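You operate a simulated robot arm through the tools that you are given. There is no shell and no other tool. Be economical: measure what you need, move in short steps, check, and stop when the job is done.

Carry out the task below with a simulated robot arm. There is one attempt and no reset: what you move stays moved.

TASK
Take the beige basket and put it on the top of the chest. Then fetch the green sachet and stand it on the white rice cake.
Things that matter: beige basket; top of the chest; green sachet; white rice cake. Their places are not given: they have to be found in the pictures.

It is judged by the outcome, as a careful person would: the job done as asked, and still so three seconds after it is handed in. It fails if anything else is knocked over, pushed out of place, dropped, spilled or broken.

THE ROBOT
A 6-joint arm with a two-finger parallel gripper, fixed in place. Base frame: the origin is at the foot of the arm, x ahead of it, y to its left, z up. Lengths are in mm, angles in rad, forces in N, time in s.
Its first joint turns from -1.152 to 1.152 rad. Payload 2.7 kg.
Tool frame: the origin (TCP) lies between the finger pads and is the grasp point; the fingertips stand 23 mm ahead of it; z points along the fingers, y is the line along which they close. The gripper opens to 94 mm. The fingers are 38 mm wide and 10 mm thick; the gripper's body (54 by 96 mm) begins 39 mm behind the TCP.
Orientation is that of the tool frame in the base frame, as [roll, pitch, yaw] about the fixed x, y, z axes, in that order (R = Rz(yaw) Ry(pitch) Rx(roll)). With the fingers straight down and closing along the base's y, the tool's x points along the base's -x, its y along +y and its z along -z.

THE INTERFACE
- The arm moves only by the tool play_rows. Its argument "steps" is a list of rows, each an object (a shift or turn left out is 0, a gripper value left out holds the last) with "xyz": the shift along the tool's x, y, z in m, a list of three; "angular": the turn, a rotation vector about the tool's x, y, z in rad, a list of three; "grip": the finger opening in m, from 0 to 0.094. In form: [{"xyz": [dx, dy, dz], "angular": [wx, wy, wz], "grip": grip}, ...]. A call has 1 to 12 rows; each row shifts and turns the commanded pose from where the row before left it, along the tool's axes as they then stand. A row lasts 0.2 s, in which the tool goes at most 50 mm and 0.15 rad; a call with a longer step from one row to the next is refused whole, and so is a gripper value outside its range. A pose out of reach is approached as far as the arm can. The call stops where the force on the tool passes 40 N (or 10 N more than at its start, if that is more) or the arm is blocked; 0.2 s more then pass. The fingers move at their own pace (about 45 mm/s each) and stop on an object; they squeeze with about 42 N. The grip force told is the motor's: it shows also when the fingers shut on nothing. Time passes only in rows, and 0.2 s behind the last, so rows that do not move let the fingers close. It gives the time, the measured TCP pose, the force on the tool (base axes), the opening and the grip force at its end, in the units of the frame above (readings bear some noise).
- Cameras (640 x 400 px; columns grow to the right, rows downward): "scene" is fixed at [87.7, -448.1, 1395]; the picture's right is [0.61, -0.80, 0.00], its down [-0.53, -0.41, -0.74] and it looks along [0.59, 0.45, -0.67] (base axes); focal length 350 px, centre (320, 200). "wrist" rides on the gripper at [-39, 0, -44] in the tool frame; the picture's right is [0.00, -1.00, 0.00], its down [0.97, 0.00, -0.24] and it looks along [0.24, 0.00, 0.97] (tool axes); focal length 218 px, centre (320, 200).
- snapshot(camera): a new picture of that camera. No time passes.
- locate(camera, pixels): for up to 12 pixels [column, row] of the newest picture of that camera ("zoom" is the newest enlarged one), the place [x, y, z] in the base frame of the surface seen there, good to about 2 mm. No time passes.
- zoom(camera, box): a new picture of the part [left, top, right, bottom] of that camera's present view, enlarged. No time passes.
- close_job(): hands the job in; it is judged then, once.

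Work in short steps. Measure before you move; look again where a grasp or a placing could have gone wrong, and mend it. You have 80 turns and 46 pictures in all, the two below and enlarged ones among them. Open the gripper and draw the arm clear of the work before you hand the job in, unless the task says otherwise; then end with one line.

The tools are called after "Request:" as a command line: name --argument value ..., lists and objects as JSON in quotes. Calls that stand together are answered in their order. play_rows: Moves the arm, as the interface text tells. Its arguments: {"type":"object","properties":{"steps":{"type":"array"}},"required":["steps"]} The other tools are called the same way: snapshot (camera) takes a picture; locate (camera, pixels) gives the place of the surface under pixels of a picture; zoom (camera, box) takes an enlarged picture of a part of a camera's view; close_job () hands the job in.

At the start:

```text
time: 0.0
position: [433.5, -89.2, 1131.1]
tool_rot: [3.141, 0.0, -3.141]
force: [0.4, 0.4, 0.4]
finger_gap: 93.9
finger_force: 0.1
```

scene: 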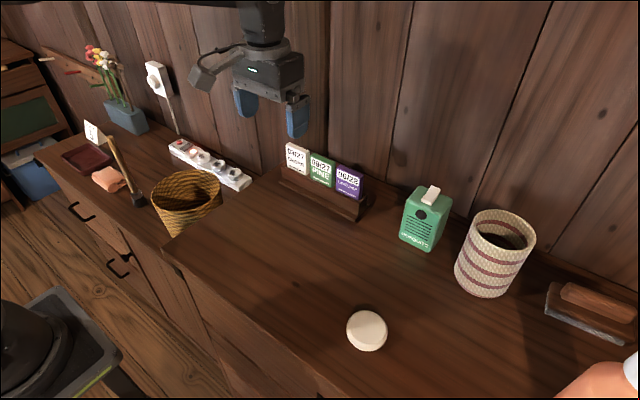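
wrist: 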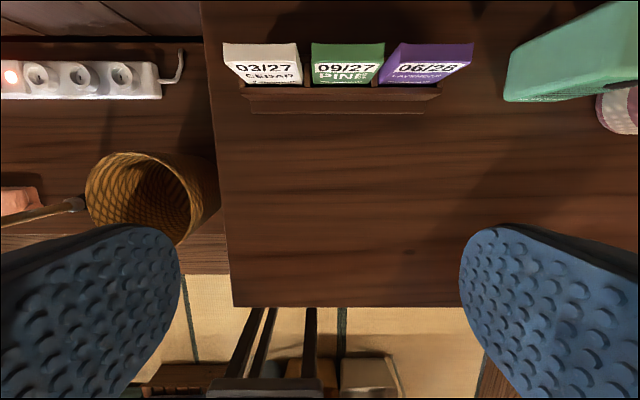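

I'll measure the candidates: the woven basket at (187,200), the chest top, the sachets at (320,170) and the white disc at (367,330).

Request:
locate --camera "scene" --pixels '[[187, 172], [155, 190], [219, 185], [185, 225], [250, 240], [367, 330], [320, 155], [318, 180], [296, 155], [348, 170], [140, 200], [495, 230]]'

Request:
zoom --camera "scene" --box '[30, 100, 270, 250]'

Request:
zoom --camera "scene" --box '[260, 120, 420, 220]'

```text
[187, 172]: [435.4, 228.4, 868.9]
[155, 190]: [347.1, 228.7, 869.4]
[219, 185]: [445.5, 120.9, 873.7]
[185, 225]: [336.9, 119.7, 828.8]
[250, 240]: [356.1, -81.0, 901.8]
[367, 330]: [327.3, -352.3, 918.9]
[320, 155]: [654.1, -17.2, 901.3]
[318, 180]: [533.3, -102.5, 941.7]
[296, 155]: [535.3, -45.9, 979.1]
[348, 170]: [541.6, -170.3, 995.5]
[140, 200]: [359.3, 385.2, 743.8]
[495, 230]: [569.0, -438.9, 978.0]
```

```text
2.67 times, centred on (150, 175) of scene
```

zoom: 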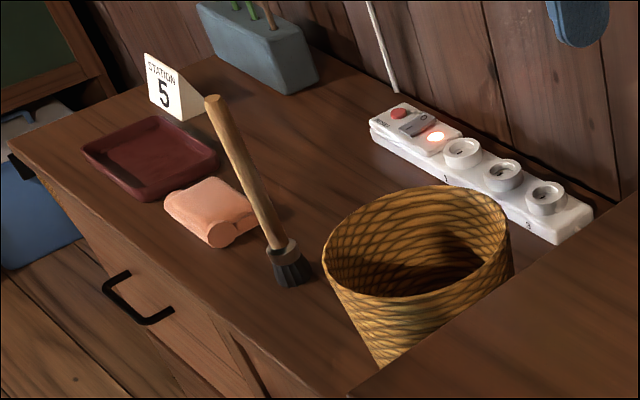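

```text
4.00 times, centred on (340, 170) of scene
```

zoom: 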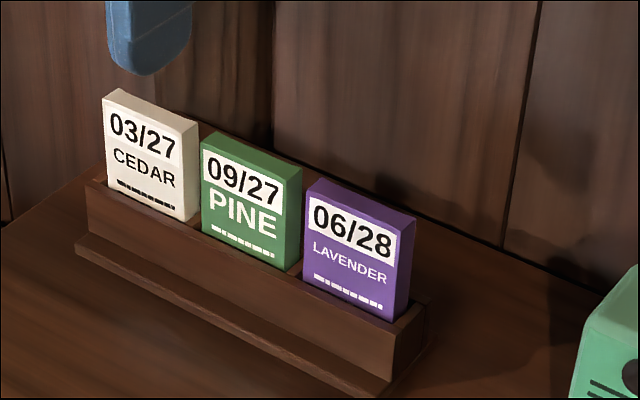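

Basket stands on the lower desk (rim ≈ 870), chest top ≈ 900. I move the wrist camera above the basket for measuring.

Request:
play_rows --steps '[{"xyz": [0, 0.045, 0]}, {"xyz": [0, 0.045, 0]}, {"xyz": [0, 0.045, 0]}, {"xyz": [0, 0.045, 0]}, {"xyz": [0, 0.045, 0]}, {"xyz": [0, 0.035, 0]}, {"xyz": [0.02, 0, 0]}]'

Request:
snapshot --camera "wrist"

Request:
snapshot --camera "scene"

```text
time: 1.6
position: [415.8, 170.0, 1131.9]
tool_rot: [3.141, 0.001, -3.141]
force: [-0.1, -0.2, 0.2]
finger_gap: 94.1
finger_force: 0.1
```

```text
41 pictures are left
```

wrist: 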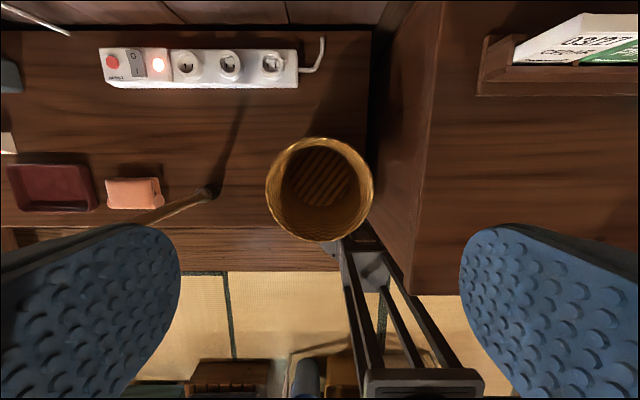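

```text
40 pictures are left
```

scene: 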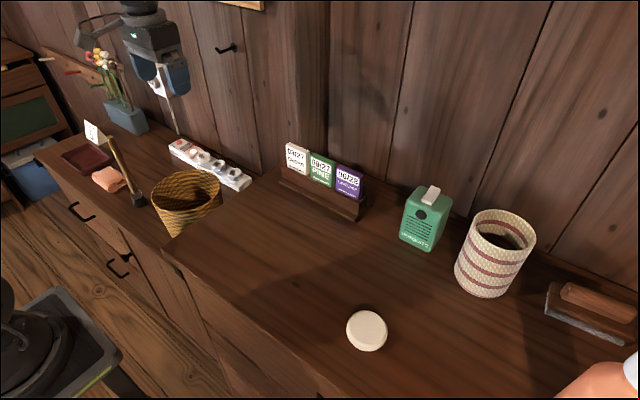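

Rim is at about (266-373, 137-242) in the wrist picture; I measure rim, chest edge, brush and inside bottom.

Request:
locate --camera "wrist" --pixels '[[319, 140], [269, 190], [371, 188], [320, 239], [320, 190], [357, 153], [283, 153], [283, 225], [357, 225], [425, 200], [207, 190], [150, 217]]'

Request:
zoom --camera "wrist" --box '[200, 100, 440, 250]'

```text
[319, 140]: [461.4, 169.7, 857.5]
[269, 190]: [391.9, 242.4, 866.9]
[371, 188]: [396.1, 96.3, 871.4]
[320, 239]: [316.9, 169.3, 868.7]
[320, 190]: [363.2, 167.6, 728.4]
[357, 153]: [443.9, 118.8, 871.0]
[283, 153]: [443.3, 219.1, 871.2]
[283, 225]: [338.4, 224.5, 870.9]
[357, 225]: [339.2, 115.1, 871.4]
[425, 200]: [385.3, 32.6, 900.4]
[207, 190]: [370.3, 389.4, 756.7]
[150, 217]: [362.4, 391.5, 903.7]
```

```text
2.67 times, centred on (320, 175) of wrist
```

zoom: 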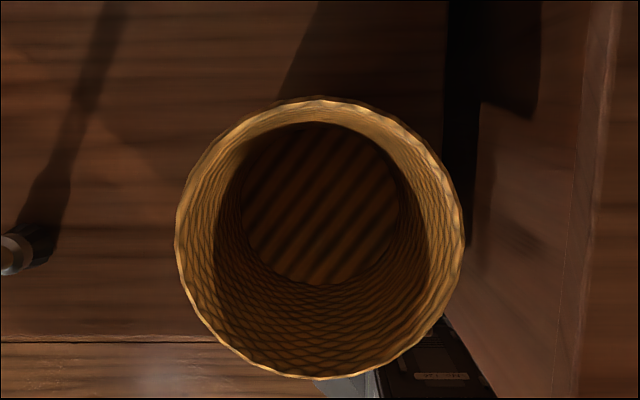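

The woven basket centre is ≈(391,169), rim Ø≈147, standing on the lower desk. I check the right-hand objects to rule out lookalikes before acting.

Request:
zoom --camera "scene" --box '[320, 160, 640, 400]'

Request:
locate --camera "scene" --pixels '[[367, 313], [347, 330], [387, 328], [367, 348], [500, 212], [535, 235], [468, 222], [620, 370], [420, 300], [270, 310], [200, 265], [280, 185]]'

```text
1.67 times, centred on (480, 280) of scene
```

zoom: 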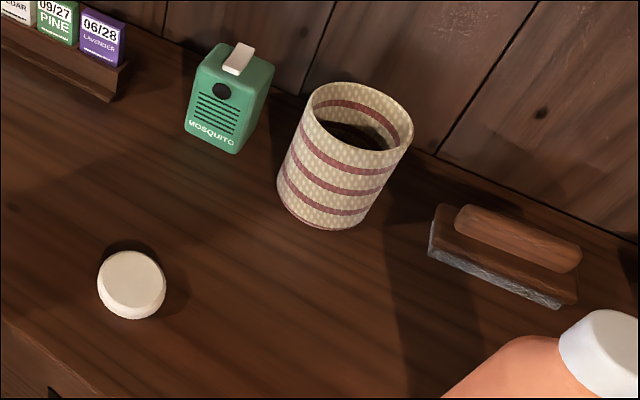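

```text
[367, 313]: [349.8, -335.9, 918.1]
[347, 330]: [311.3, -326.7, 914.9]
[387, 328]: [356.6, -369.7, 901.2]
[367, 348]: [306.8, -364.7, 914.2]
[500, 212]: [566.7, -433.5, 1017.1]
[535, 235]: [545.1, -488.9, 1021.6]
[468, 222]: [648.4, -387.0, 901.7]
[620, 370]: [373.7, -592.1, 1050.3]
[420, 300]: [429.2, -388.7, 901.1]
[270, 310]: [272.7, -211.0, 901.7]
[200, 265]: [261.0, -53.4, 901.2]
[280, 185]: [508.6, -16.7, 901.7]
```

Striped basket already stands on the top and is out of reach; the woven basket on the lower step is the one. I grip its left rim (y≈240), away from the chest side; first go above it.

Request:
play_rows --steps '[{"xyz": [0.025, 0.035, 0]}, {"xyz": [0, 0.034, 0]}, {"xyz": [0, 0, 0.045]}, {"xyz": [0, 0, 0.045]}, {"xyz": [0, 0, 0.045]}, {"xyz": [0, 0, 0.045], "grip": 0.07}, {"xyz": [0, 0, 0.02]}, {"xyz": [0, 0, 0]}]'

Request:
snapshot --camera "wrist"

```text
time: 3.4
position: [387.8, 239.9, 926.9]
tool_rot: [-3.141, -0.001, 3.142]
force: [0.1, 0.3, 0.1]
finger_gap: 69.9
finger_force: 0.2
```

```text
37 pictures are left
```

wrist: 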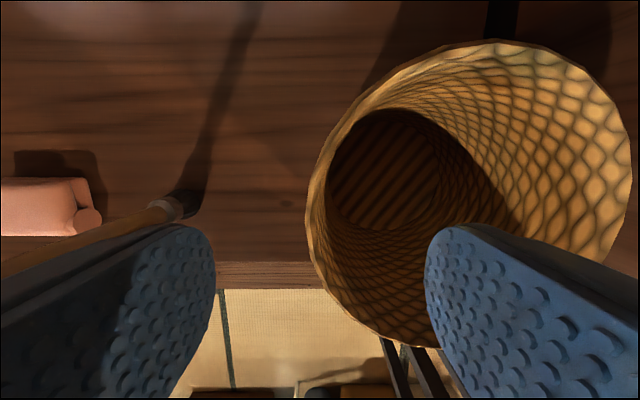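

The rim at column ≈308-318 lies between the fingers. Descend 65 mm.

Request:
play_rows --steps '[{"xyz": [0, 0, 0.03]}, {"xyz": [0, 0, 0.025]}, {"xyz": [0, 0, 0.01]}, {}]'

Request:
snapshot --camera "wrist"

```text
time: 4.4
position: [391.2, 239.7, 864.5]
tool_rot: [-3.141, 0.0, 3.141]
force: [-0.5, 0.1, 0.8]
finger_gap: 69.9
finger_force: 0.1
```

```text
36 pictures are left
```

wrist: 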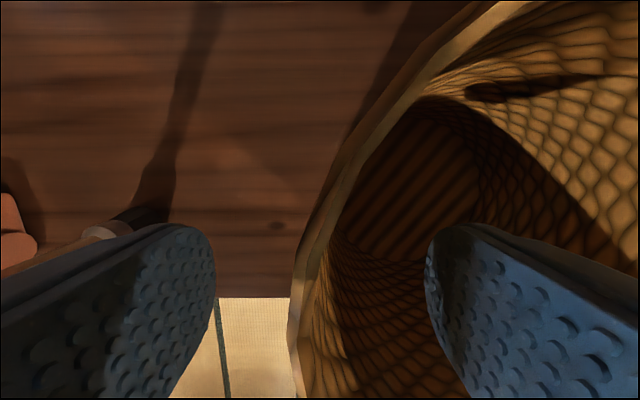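

Rim is ~4 mm left of the centre; shift 3 mm and close.

Request:
play_rows --steps '[{"xyz": [0, 0.003, 0]}, {"grip": 0.03}, {"grip": 0.0}, {}, {}, {}]'

Request:
snapshot --camera "wrist"

```text
time: 5.8
position: [389.6, 242.4, 865.4]
tool_rot: [-3.141, 0.001, -3.141]
force: [-0.5, -2.1, 6.7]
finger_gap: 14.5
finger_force: 41.7
```

```text
35 pictures are left
```

wrist: 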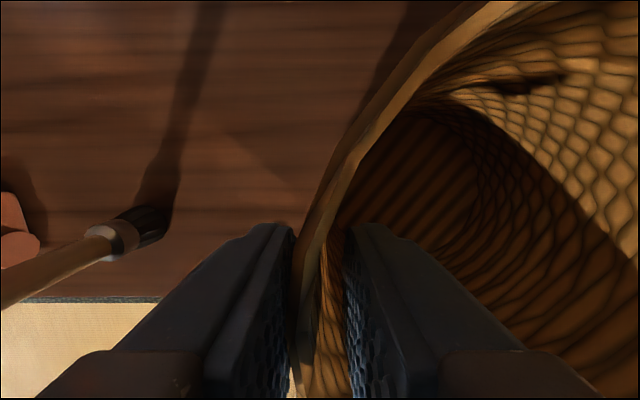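

Firm grip (gap 14.5). Lift straight up slowly.

Request:
play_rows --steps '[{"xyz": [0, 0, -0.01]}, {"xyz": [0, 0, -0.02]}, {"xyz": [0, 0, -0.03]}, {"xyz": [0, 0, -0.03]}, {"xyz": [0, 0, -0.03]}, {"xyz": [0, 0, -0.03]}, {"xyz": [0, 0, -0.03]}, {"xyz": [0, 0, -0.03]}, {"xyz": [0, 0, -0.02]}, {}]'

Request:
snapshot --camera "scene"

```text
time: 8.0
position: [389.2, 241.4, 1094.9]
tool_rot: [3.14, 0.0, -3.141]
force: [0.0, -0.7, -1.4]
finger_gap: 12.3
finger_force: 42.4
```

```text
34 pictures are left
```

scene: 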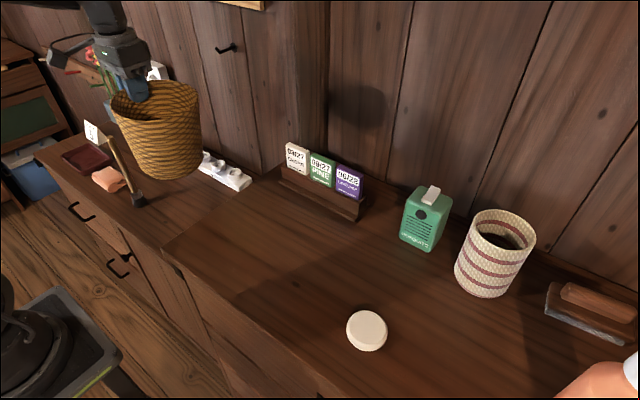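

Basket hangs level. I carry it over the chest's free left part (centre target ≈ (370,-45)), keeping height.

Request:
play_rows --steps '[{"xyz": [0, -0.02, 0]}, {"xyz": [0, -0.035, 0]}, {"xyz": [0, -0.035, 0]}, {"xyz": [0.005, -0.035, 0]}, {"xyz": [0.005, -0.035, 0]}, {"xyz": [0.005, -0.035, 0]}, {"xyz": [0.004, -0.018, 0]}, {}, {}]'

Request:
snapshot --camera "scene"

Request:
snapshot --camera "wrist"

```text
time: 10.0
position: [371.3, 29.4, 1094.8]
tool_rot: [-3.141, 0.0, 3.141]
force: [-0.1, 0.6, -1.9]
finger_gap: 12.2
finger_force: 42.5
```

```text
33 pictures are left
```

scene: 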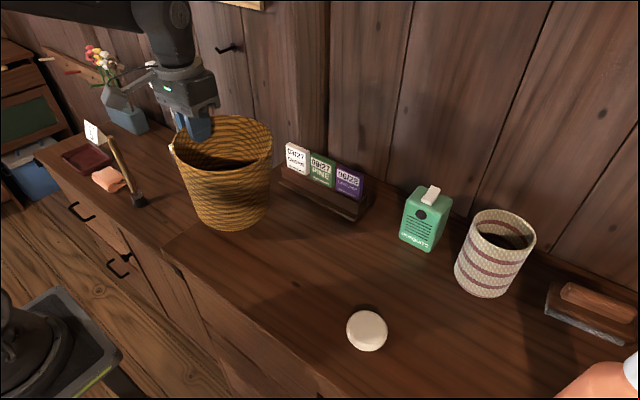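

```text
32 pictures are left
```

wrist: 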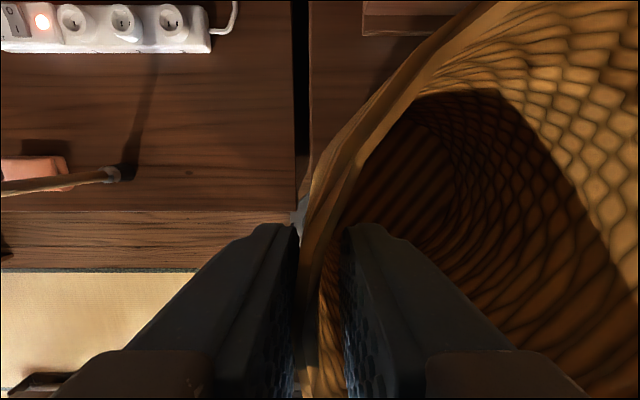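

Measure basket base and chest's left edge before lowering.

Request:
locate --camera "scene" --pixels '[[225, 229], [200, 215], [262, 215], [173, 235], [176, 150], [270, 145]]'

Request:
locate --camera "wrist" --pixels '[[313, 150], [311, 100], [330, 60]]'

```text
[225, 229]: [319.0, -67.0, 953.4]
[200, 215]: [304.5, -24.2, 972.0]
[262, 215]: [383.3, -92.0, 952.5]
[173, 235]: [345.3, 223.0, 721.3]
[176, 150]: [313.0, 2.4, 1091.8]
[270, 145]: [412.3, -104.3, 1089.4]
```

```text
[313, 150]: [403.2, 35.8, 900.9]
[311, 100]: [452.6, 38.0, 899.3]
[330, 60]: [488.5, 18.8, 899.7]
```

Base is ≈50 mm above the top and fully inside the edge (y≈36). Lower gently.

Request:
play_rows --steps '[{"xyz": [0, 0, 0.015]}, {"xyz": [0, 0, 0.015]}, {"xyz": [0, 0, 0.01]}, {"xyz": [0, 0, 0.005]}, {}, {}]'

```text
time: 11.4
position: [371.5, 29.8, 1050.7]
tool_rot: [3.141, 0.003, -3.141]
force: [2.3, 8.3, 19.5]
finger_gap: 13.0
finger_force: 41.6
```

Contact felt (≈20 N). Release with a small opening.

Request:
play_rows --steps '[{"xyz": [0, 0, -0.001]}, {"grip": 0.025}, {"grip": 0.05}, {}, {}]'

Request:
snapshot --camera "scene"

Request:
snapshot --camera "wrist"

```text
time: 12.6
position: [370.9, 28.8, 1049.2]
tool_rot: [-3.141, 0.001, 3.141]
force: [-0.6, 0.0, 0.6]
finger_gap: 49.9
finger_force: 0.2
```

```text
31 pictures are left
```

scene: 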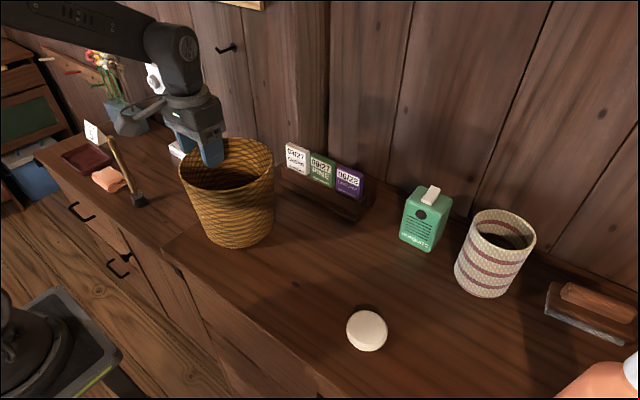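

```text
30 pictures are left
```

wrist: 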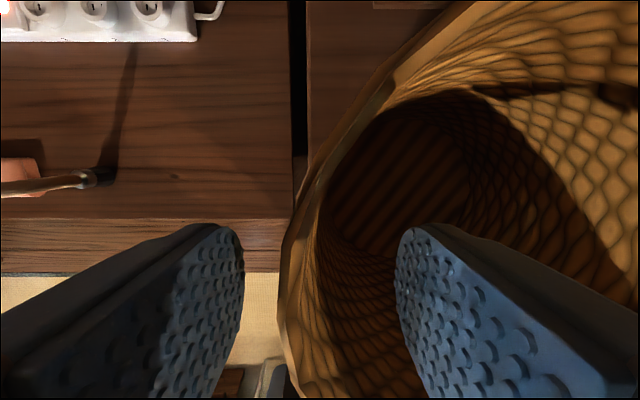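

Basket stands upright and free on the chest. Raise clear, then move toward the sachets.

Request:
play_rows --steps '[{"xyz": [0, 0, -0.03]}, {"xyz": [0, 0, -0.045]}, {"xyz": [0, 0, -0.045]}, {"xyz": [-0.03, -0.035, 0]}, {"xyz": [-0.03, -0.035, 0]}, {"xyz": [-0.03, -0.035, 0]}, {"xyz": [-0.03, -0.03, 0]}, {}]'

Request:
snapshot --camera "wrist"

Request:
snapshot --camera "scene"

```text
time: 14.4
position: [491.7, -103.4, 1169.9]
tool_rot: [3.141, 0.0, -3.14]
force: [0.2, -0.1, -0.5]
finger_gap: 50.3
finger_force: 0.0
```

```text
29 pictures are left
```

wrist: 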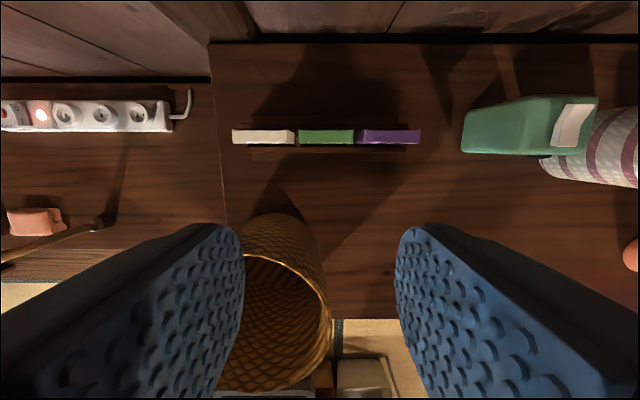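

```text
28 pictures are left
```

scene: 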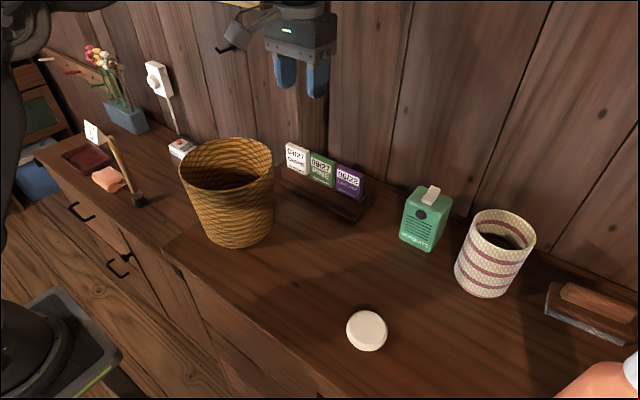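

Request:
zoom --camera "wrist" --box '[220, 100, 440, 180]'

Request:
zoom --camera "scene" --box '[270, 130, 380, 230]'

Request:
locate --camera "wrist" --pixels '[[300, 131], [300, 142], [352, 131], [352, 142], [326, 136], [265, 136], [390, 136], [326, 148], [417, 136], [234, 136], [326, 122]]'

```text
2.91 times, centred on (330, 140) of wrist
```

zoom: 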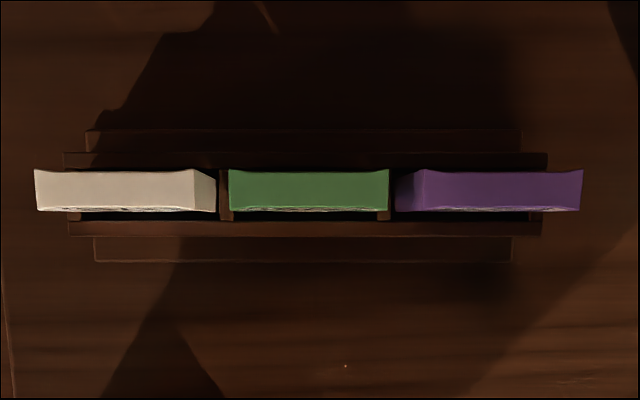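

```text
4.00 times, centred on (325, 180) of scene
```

zoom: 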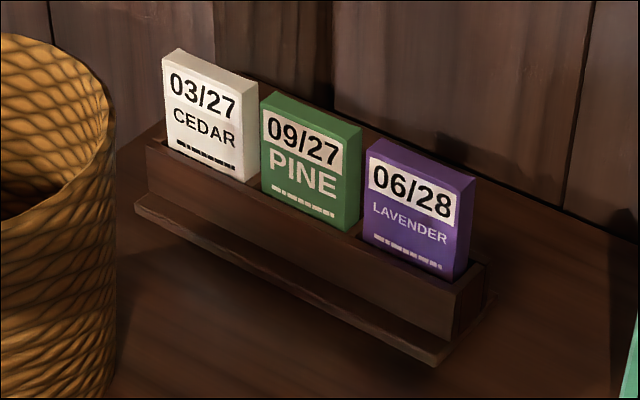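

```text
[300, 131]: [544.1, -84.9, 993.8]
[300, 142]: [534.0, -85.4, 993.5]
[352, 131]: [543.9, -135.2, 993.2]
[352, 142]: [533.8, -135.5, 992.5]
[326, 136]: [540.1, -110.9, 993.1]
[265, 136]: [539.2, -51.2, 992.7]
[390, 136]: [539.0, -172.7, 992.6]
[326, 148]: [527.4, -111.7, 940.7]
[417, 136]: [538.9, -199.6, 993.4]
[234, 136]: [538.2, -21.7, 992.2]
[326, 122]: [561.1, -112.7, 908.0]
```

Green sachet: centre ≈(539,-110), 53 wide, ~12 thick, top z 993; rack rim z 941. I turn the tool 90° about its axis at height to close across the thickness.

Request:
play_rows --steps '[{"angular": [0, 0, 0.1428], "grip": 0.05}, {"angular": [0, 0, 0.1428]}, {"angular": [0, 0, 0.1428]}, {"angular": [0, 0, 0.1428]}, {"angular": [0, 0, 0.1428]}, {"angular": [0, 0, 0.1428]}, {"angular": [0, 0, 0.1428]}, {"angular": [0, 0, 0.1428]}, {"angular": [0, 0, 0.1428]}, {"angular": [0, 0, 0.1428]}, {"angular": [0, 0, 0.1428]}, {}]'

```text
time: 17.0
position: [489.4, -104.7, 1170.0]
tool_rot: [-3.141, -0.001, 1.571]
force: [0.3, 0.4, 0.1]
finger_gap: 50.3
finger_force: 0.0
```

Tool x is now base +y and tool y is base +x. Move over the sachet and down to z≈1030.

Request:
play_rows --steps '[{"xyz": [-0.003, 0.025, 0]}, {"xyz": [-0.0025, 0.025, 0]}, {"xyz": [0, 0, 0.045]}, {"xyz": [0, 0, 0.045]}, {"xyz": [0, 0, 0.045]}, {}]'

Request:
snapshot --camera "wrist"

Request:
snapshot --camera "scene"

```text
time: 18.4
position: [544.1, -111.0, 1034.7]
tool_rot: [-3.142, 0.001, 1.57]
force: [-0.1, -0.6, 0.9]
finger_gap: 50.0
finger_force: 0.1
```

```text
25 pictures are left
```

wrist: 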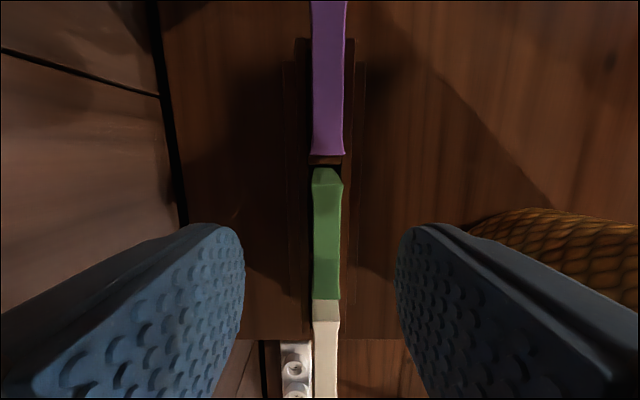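

```text
24 pictures are left
```

scene: 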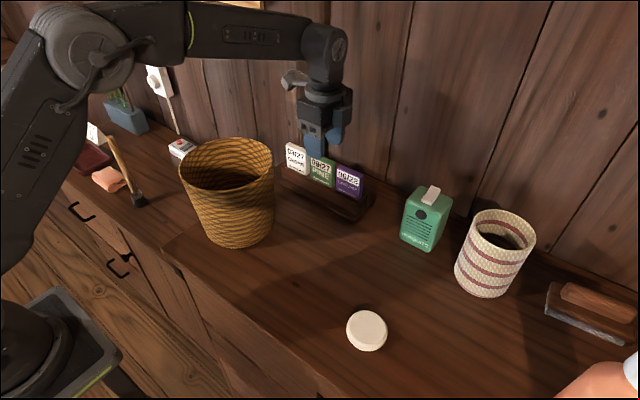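

Sachet centre at column ≈327, slightly to base −x. Measure precisely.

Request:
locate --camera "wrist" --pixels '[[315, 230], [341, 230], [327, 190], [327, 290], [327, 180], [346, 230]]'

```text
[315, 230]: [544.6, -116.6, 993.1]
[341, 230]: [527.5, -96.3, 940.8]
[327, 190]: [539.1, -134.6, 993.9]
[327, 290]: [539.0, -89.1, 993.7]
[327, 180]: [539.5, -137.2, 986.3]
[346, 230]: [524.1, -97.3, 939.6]
```

Shift −4 mm in x and descend to TCP z≈969 (tips 5 mm above the rack).

Request:
play_rows --steps '[{"xyz": [0, -0.004, 0]}, {"xyz": [0, 0, 0.03]}, {"xyz": [0, 0, 0.02]}, {"xyz": [0, 0, 0.0145]}, {}]'

Request:
snapshot --camera "wrist"

```text
time: 19.6
position: [538.0, -112.5, 971.5]
tool_rot: [3.141, 0.001, 1.572]
force: [0.8, -0.3, 0.4]
finger_gap: 49.9
finger_force: 0.2
```

```text
23 pictures are left
```

wrist: 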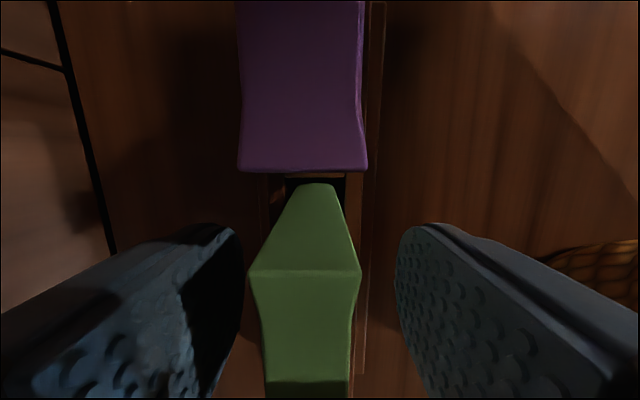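

Centre is ~1.5 mm off; correct and close.

Request:
play_rows --steps '[{"xyz": [0.001, 0.0015, 0]}, {"grip": 0.02}, {"grip": 0.0}, {}, {}]'

```text
time: 20.8
position: [539.5, -109.6, 971.8]
tool_rot: [-3.141, 0.001, 1.571]
force: [-0.5, 0.1, -0.2]
finger_gap: 13.3
finger_force: 41.5
```

Gripped at 13.3 mm, no side force. Lift straight up.

Request:
play_rows --steps '[{"xyz": [0, 0, -0.01]}, {"xyz": [0, 0, -0.02]}, {"xyz": [0, 0, -0.03]}, {"xyz": [0, 0, -0.04]}, {"xyz": [0, 0, -0.04]}, {}]'

Request:
snapshot --camera "scene"

Request:
zoom --camera "scene" --box '[260, 60, 400, 220]'

```text
time: 22.2
position: [539.9, -111.1, 1112.3]
tool_rot: [-3.141, 0.001, 1.571]
force: [-0.4, 0.5, -0.6]
finger_gap: 12.8
finger_force: 42.0
```

```text
22 pictures are left
```

scene: 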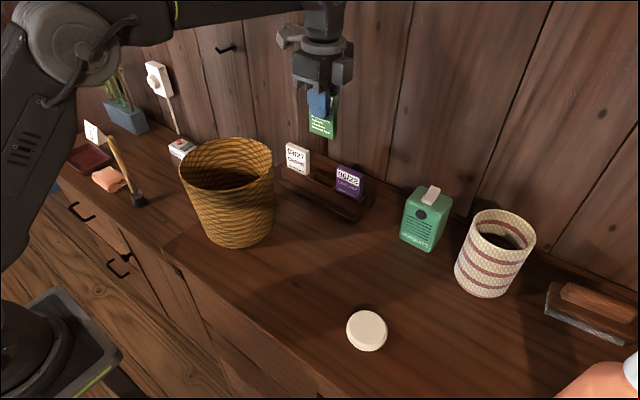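

```text
2.50 times, centred on (330, 140) of scene
```

zoom: 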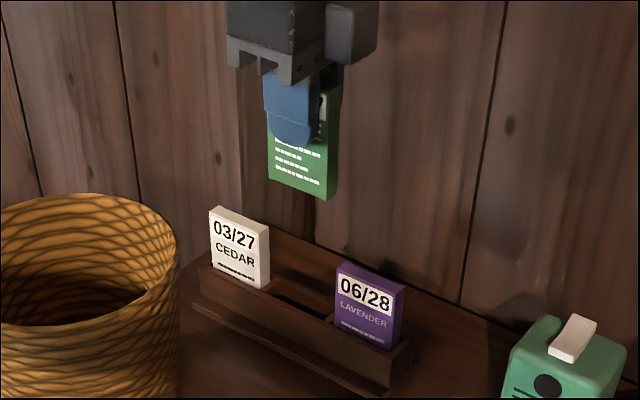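

Measure the sachet's bottom corners ((267,175),(335,197) in the zoom) to know the overhang below TCP, and the rice cake's outline.

Request:
locate --camera "zoom" --pixels '[[271, 178], [326, 196], [300, 186], [334, 195]]'

Request:
zoom --camera "scene" --box '[330, 290, 410, 370]'

```text
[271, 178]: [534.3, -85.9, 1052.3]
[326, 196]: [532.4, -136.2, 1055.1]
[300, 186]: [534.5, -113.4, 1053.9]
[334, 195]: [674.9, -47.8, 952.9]
```

```text
5.00 times, centred on (370, 330) of scene
```

zoom: 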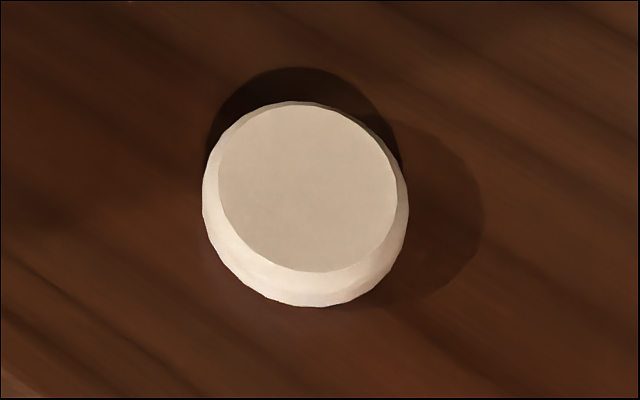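

Request:
locate --camera "zoom" --pixels '[[222, 188], [393, 190], [307, 106], [307, 268], [307, 188], [245, 130], [370, 250], [245, 245], [370, 132]]'

```text
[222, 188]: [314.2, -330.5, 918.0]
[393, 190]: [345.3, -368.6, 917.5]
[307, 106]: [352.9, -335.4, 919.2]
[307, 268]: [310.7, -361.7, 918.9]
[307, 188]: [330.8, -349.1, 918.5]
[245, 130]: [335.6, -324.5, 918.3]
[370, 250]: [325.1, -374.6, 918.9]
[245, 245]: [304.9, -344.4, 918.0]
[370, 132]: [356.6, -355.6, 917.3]
```

Rice cake top centre ≈(330.5,-349.5), z 918.5, Ø≈52; sachet bottom is ≈60 mm below the TCP. Carry it over at this height.

Request:
play_rows --steps '[{"xyz": [-0.012, -0.01, 0]}, {"xyz": [-0.028, -0.025, 0]}, {"xyz": [-0.028, -0.025, 0]}, {"xyz": [-0.028, -0.025, 0]}, {"xyz": [-0.028, -0.025, 0]}, {"xyz": [-0.028, -0.025, 0]}, {"xyz": [-0.028, -0.025, 0]}, {"xyz": [-0.028, -0.025, 0]}, {"xyz": [-0.02, -0.015, 0]}, {"xyz": [-0.011, -0.0095, 0]}, {}, {}]'

Request:
snapshot --camera "scene"

Request:
snapshot --camera "wrist"

```text
time: 24.8
position: [327.6, -351.8, 1110.4]
tool_rot: [3.141, 0.0, 1.573]
force: [0.8, -0.3, -0.2]
finger_gap: 13.2
finger_force: 41.8
```

```text
19 pictures are left
```

scene: 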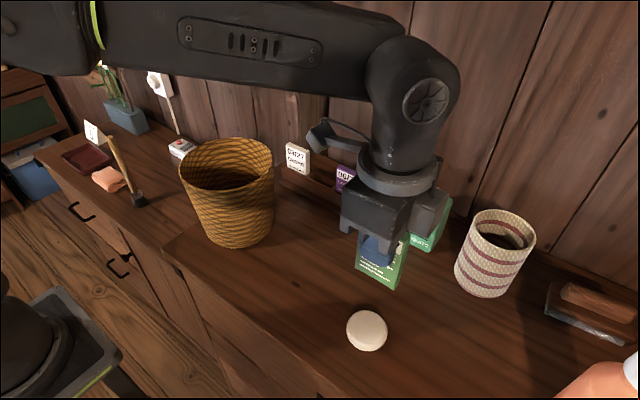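

```text
18 pictures are left
```

wrist: 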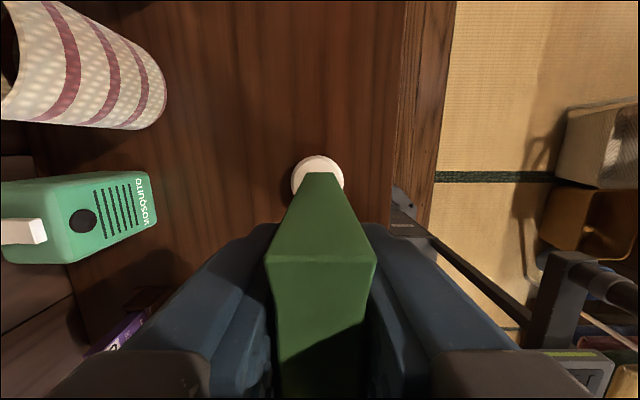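

Aligned in column (cake 291-344). Lower to ≈25 mm above the cake and re-measure.

Request:
play_rows --steps '[{"xyz": [0, 0, 0.03]}, {"xyz": [0, 0, 0.03]}, {"xyz": [0, 0, 0.03]}, {"xyz": [0, 0, 0.015]}, {}, {}]'

Request:
zoom --camera "scene" --box '[320, 240, 440, 360]'

Request:
snapshot --camera "wrist"

```text
time: 26.2
position: [327.6, -350.4, 1008.3]
tool_rot: [3.141, -0.001, 1.571]
force: [0.3, 0.0, -1.3]
finger_gap: 12.9
finger_force: 42.1
```

```text
3.33 times, centred on (380, 300) of scene
```

zoom: 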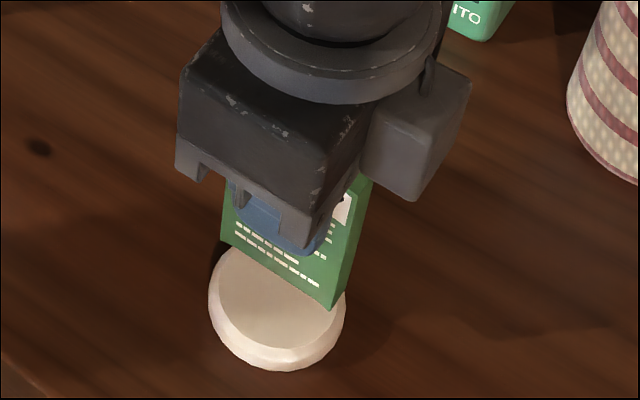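

```text
16 pictures are left
```

wrist: 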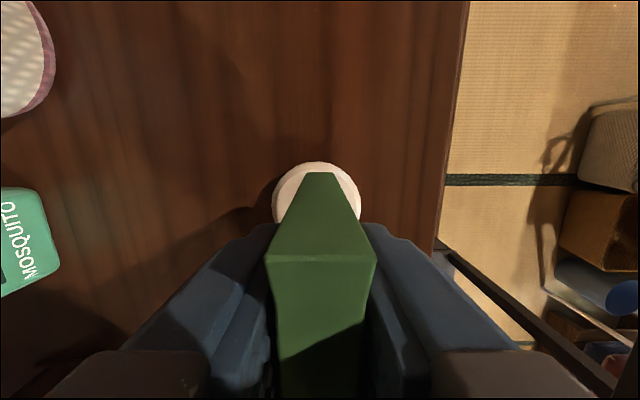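

Request:
locate --camera "zoom" --pixels '[[224, 236], [326, 304], [275, 270], [342, 280], [212, 295], [340, 318], [277, 350]]'

Request:
locate --camera "wrist" --pixels '[[306, 174], [335, 174], [320, 175], [276, 192], [356, 192], [318, 167]]'

```text
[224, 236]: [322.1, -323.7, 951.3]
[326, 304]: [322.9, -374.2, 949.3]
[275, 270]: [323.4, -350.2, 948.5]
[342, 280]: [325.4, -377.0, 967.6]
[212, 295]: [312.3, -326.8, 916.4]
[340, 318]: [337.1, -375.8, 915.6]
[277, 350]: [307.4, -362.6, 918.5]
```

```text
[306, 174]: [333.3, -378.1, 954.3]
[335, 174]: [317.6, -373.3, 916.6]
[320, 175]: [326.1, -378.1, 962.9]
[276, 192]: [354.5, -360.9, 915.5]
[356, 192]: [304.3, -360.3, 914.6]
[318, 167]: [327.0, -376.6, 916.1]
```

Sachet centre ≈(328,-350.5), cake ≈(330,-349.5), bottom ≈948. Shift +2/+1 mm and lower slowly to contact.

Request:
play_rows --steps '[{"xyz": [0.001, 0.002, 0]}, {"xyz": [0, 0, 0.012]}, {"xyz": [0, 0, 0.008]}, {"xyz": [0, 0, 0.004]}, {"xyz": [0, 0, 0.002]}, {}, {}]'

Request:
zoom --camera "scene" --box '[320, 240, 440, 360]'

```text
time: 27.8
position: [330.5, -347.2, 981.7]
tool_rot: [-3.14, 0.001, 1.571]
force: [-0.5, -0.2, -0.4]
finger_gap: 13.2
finger_force: 42.0
```

```text
3.33 times, centred on (380, 300) of scene
```

zoom: 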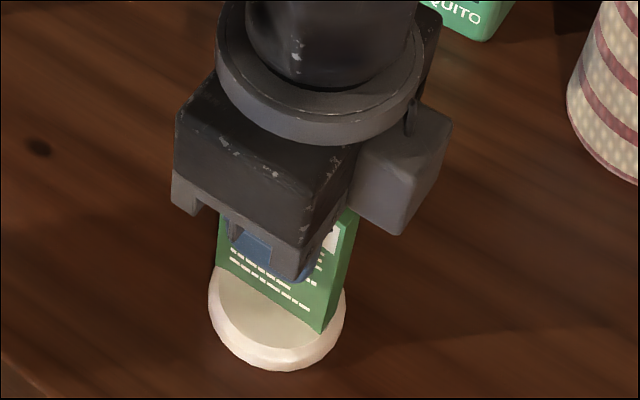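

No contact force yet; continue by 1 mm steps.

Request:
play_rows --steps '[{"xyz": [0, 0, 0.001]}, {}, {"xyz": [0, 0, 0.001]}, {}]'

Request:
locate --camera "zoom" --pixels '[[217, 262], [320, 327], [268, 295]]'

```text
time: 28.8
position: [331.7, -348.6, 980.6]
tool_rot: [3.141, 0.001, 1.571]
force: [-5.4, 0.0, 16.0]
finger_gap: 13.1
finger_force: 41.9
```

```text
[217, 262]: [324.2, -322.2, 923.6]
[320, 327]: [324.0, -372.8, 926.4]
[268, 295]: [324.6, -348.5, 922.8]
```

Contact (16 N). Relieve 0.5 mm and open gently.

Request:
play_rows --steps '[{"xyz": [0, 0, -0.0005]}, {}, {"grip": 0.018}, {"grip": 0.022}, {"grip": 0.03}, {"grip": 0.045}, {}, {}]'

Request:
zoom --camera "scene" --box '[320, 240, 440, 360]'

Request:
snapshot --camera "wrist"

```text
time: 30.6
position: [330.4, -348.7, 980.7]
tool_rot: [3.141, 0.0, 1.571]
force: [-0.1, 0.7, 0.0]
finger_gap: 44.8
finger_force: 0.0
```

```text
3.33 times, centred on (380, 300) of scene
```

zoom: 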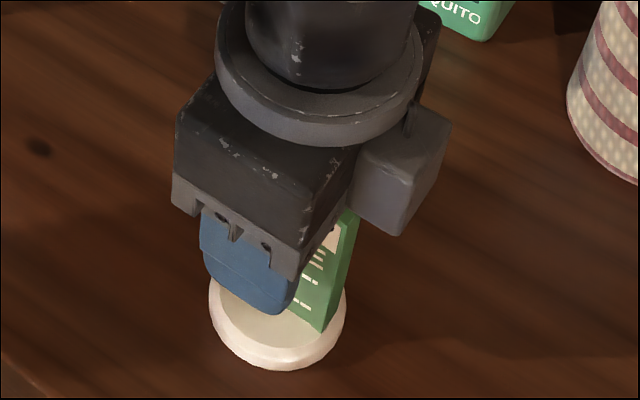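

```text
13 pictures are left
```

wrist: 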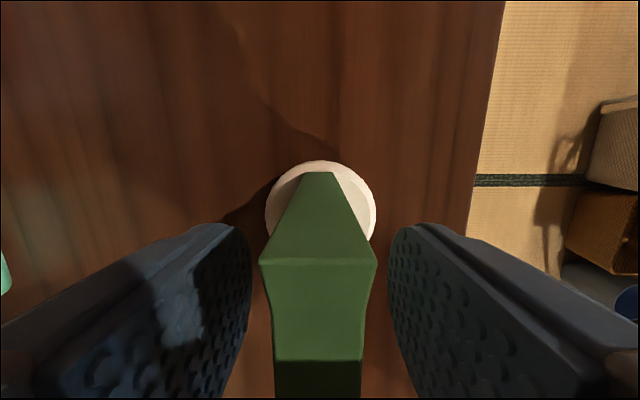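

Sachet stands alone, fingers clear on both sides. Draw straight up.

Request:
play_rows --steps '[{"xyz": [0, 0, -0.015]}, {"xyz": [0, 0, -0.03]}, {"xyz": [0, 0, -0.04]}, {"xyz": [0, 0, -0.04]}, {"xyz": [0, 0, -0.04]}, {"xyz": [0.02, 0, 0]}, {"xyz": [0.04, 0, 0]}, {"xyz": [0.04, 0, 0]}, {"xyz": [0.04, 0, 0]}, {}, {}]'

Request:
snapshot --camera "scene"

```text
time: 33.0
position: [332.7, -205.7, 1142.5]
tool_rot: [-3.141, 0.001, 1.571]
force: [-1.0, 1.0, -0.5]
finger_gap: 45.1
finger_force: 0.0
```

```text
12 pictures are left
```

scene: 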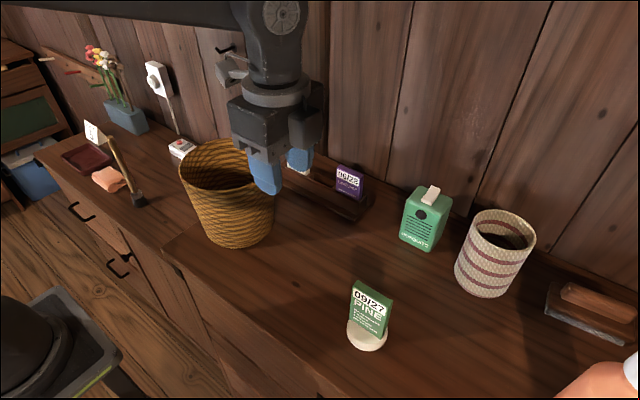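

The PINE sachet stands on the cake, the basket stands on the chest top, and the arm is clear. Handing in.

Request:
close_job

```text
The job is handed in.
```

I put the woven basket on top of the chest and stood the green PINE sachet on the white rice cake. In the last picture both were upright and nothing else looked disturbed. I took the woven basket on the lower step to be the beige one, because the red-striped basket was already on top of the chest.
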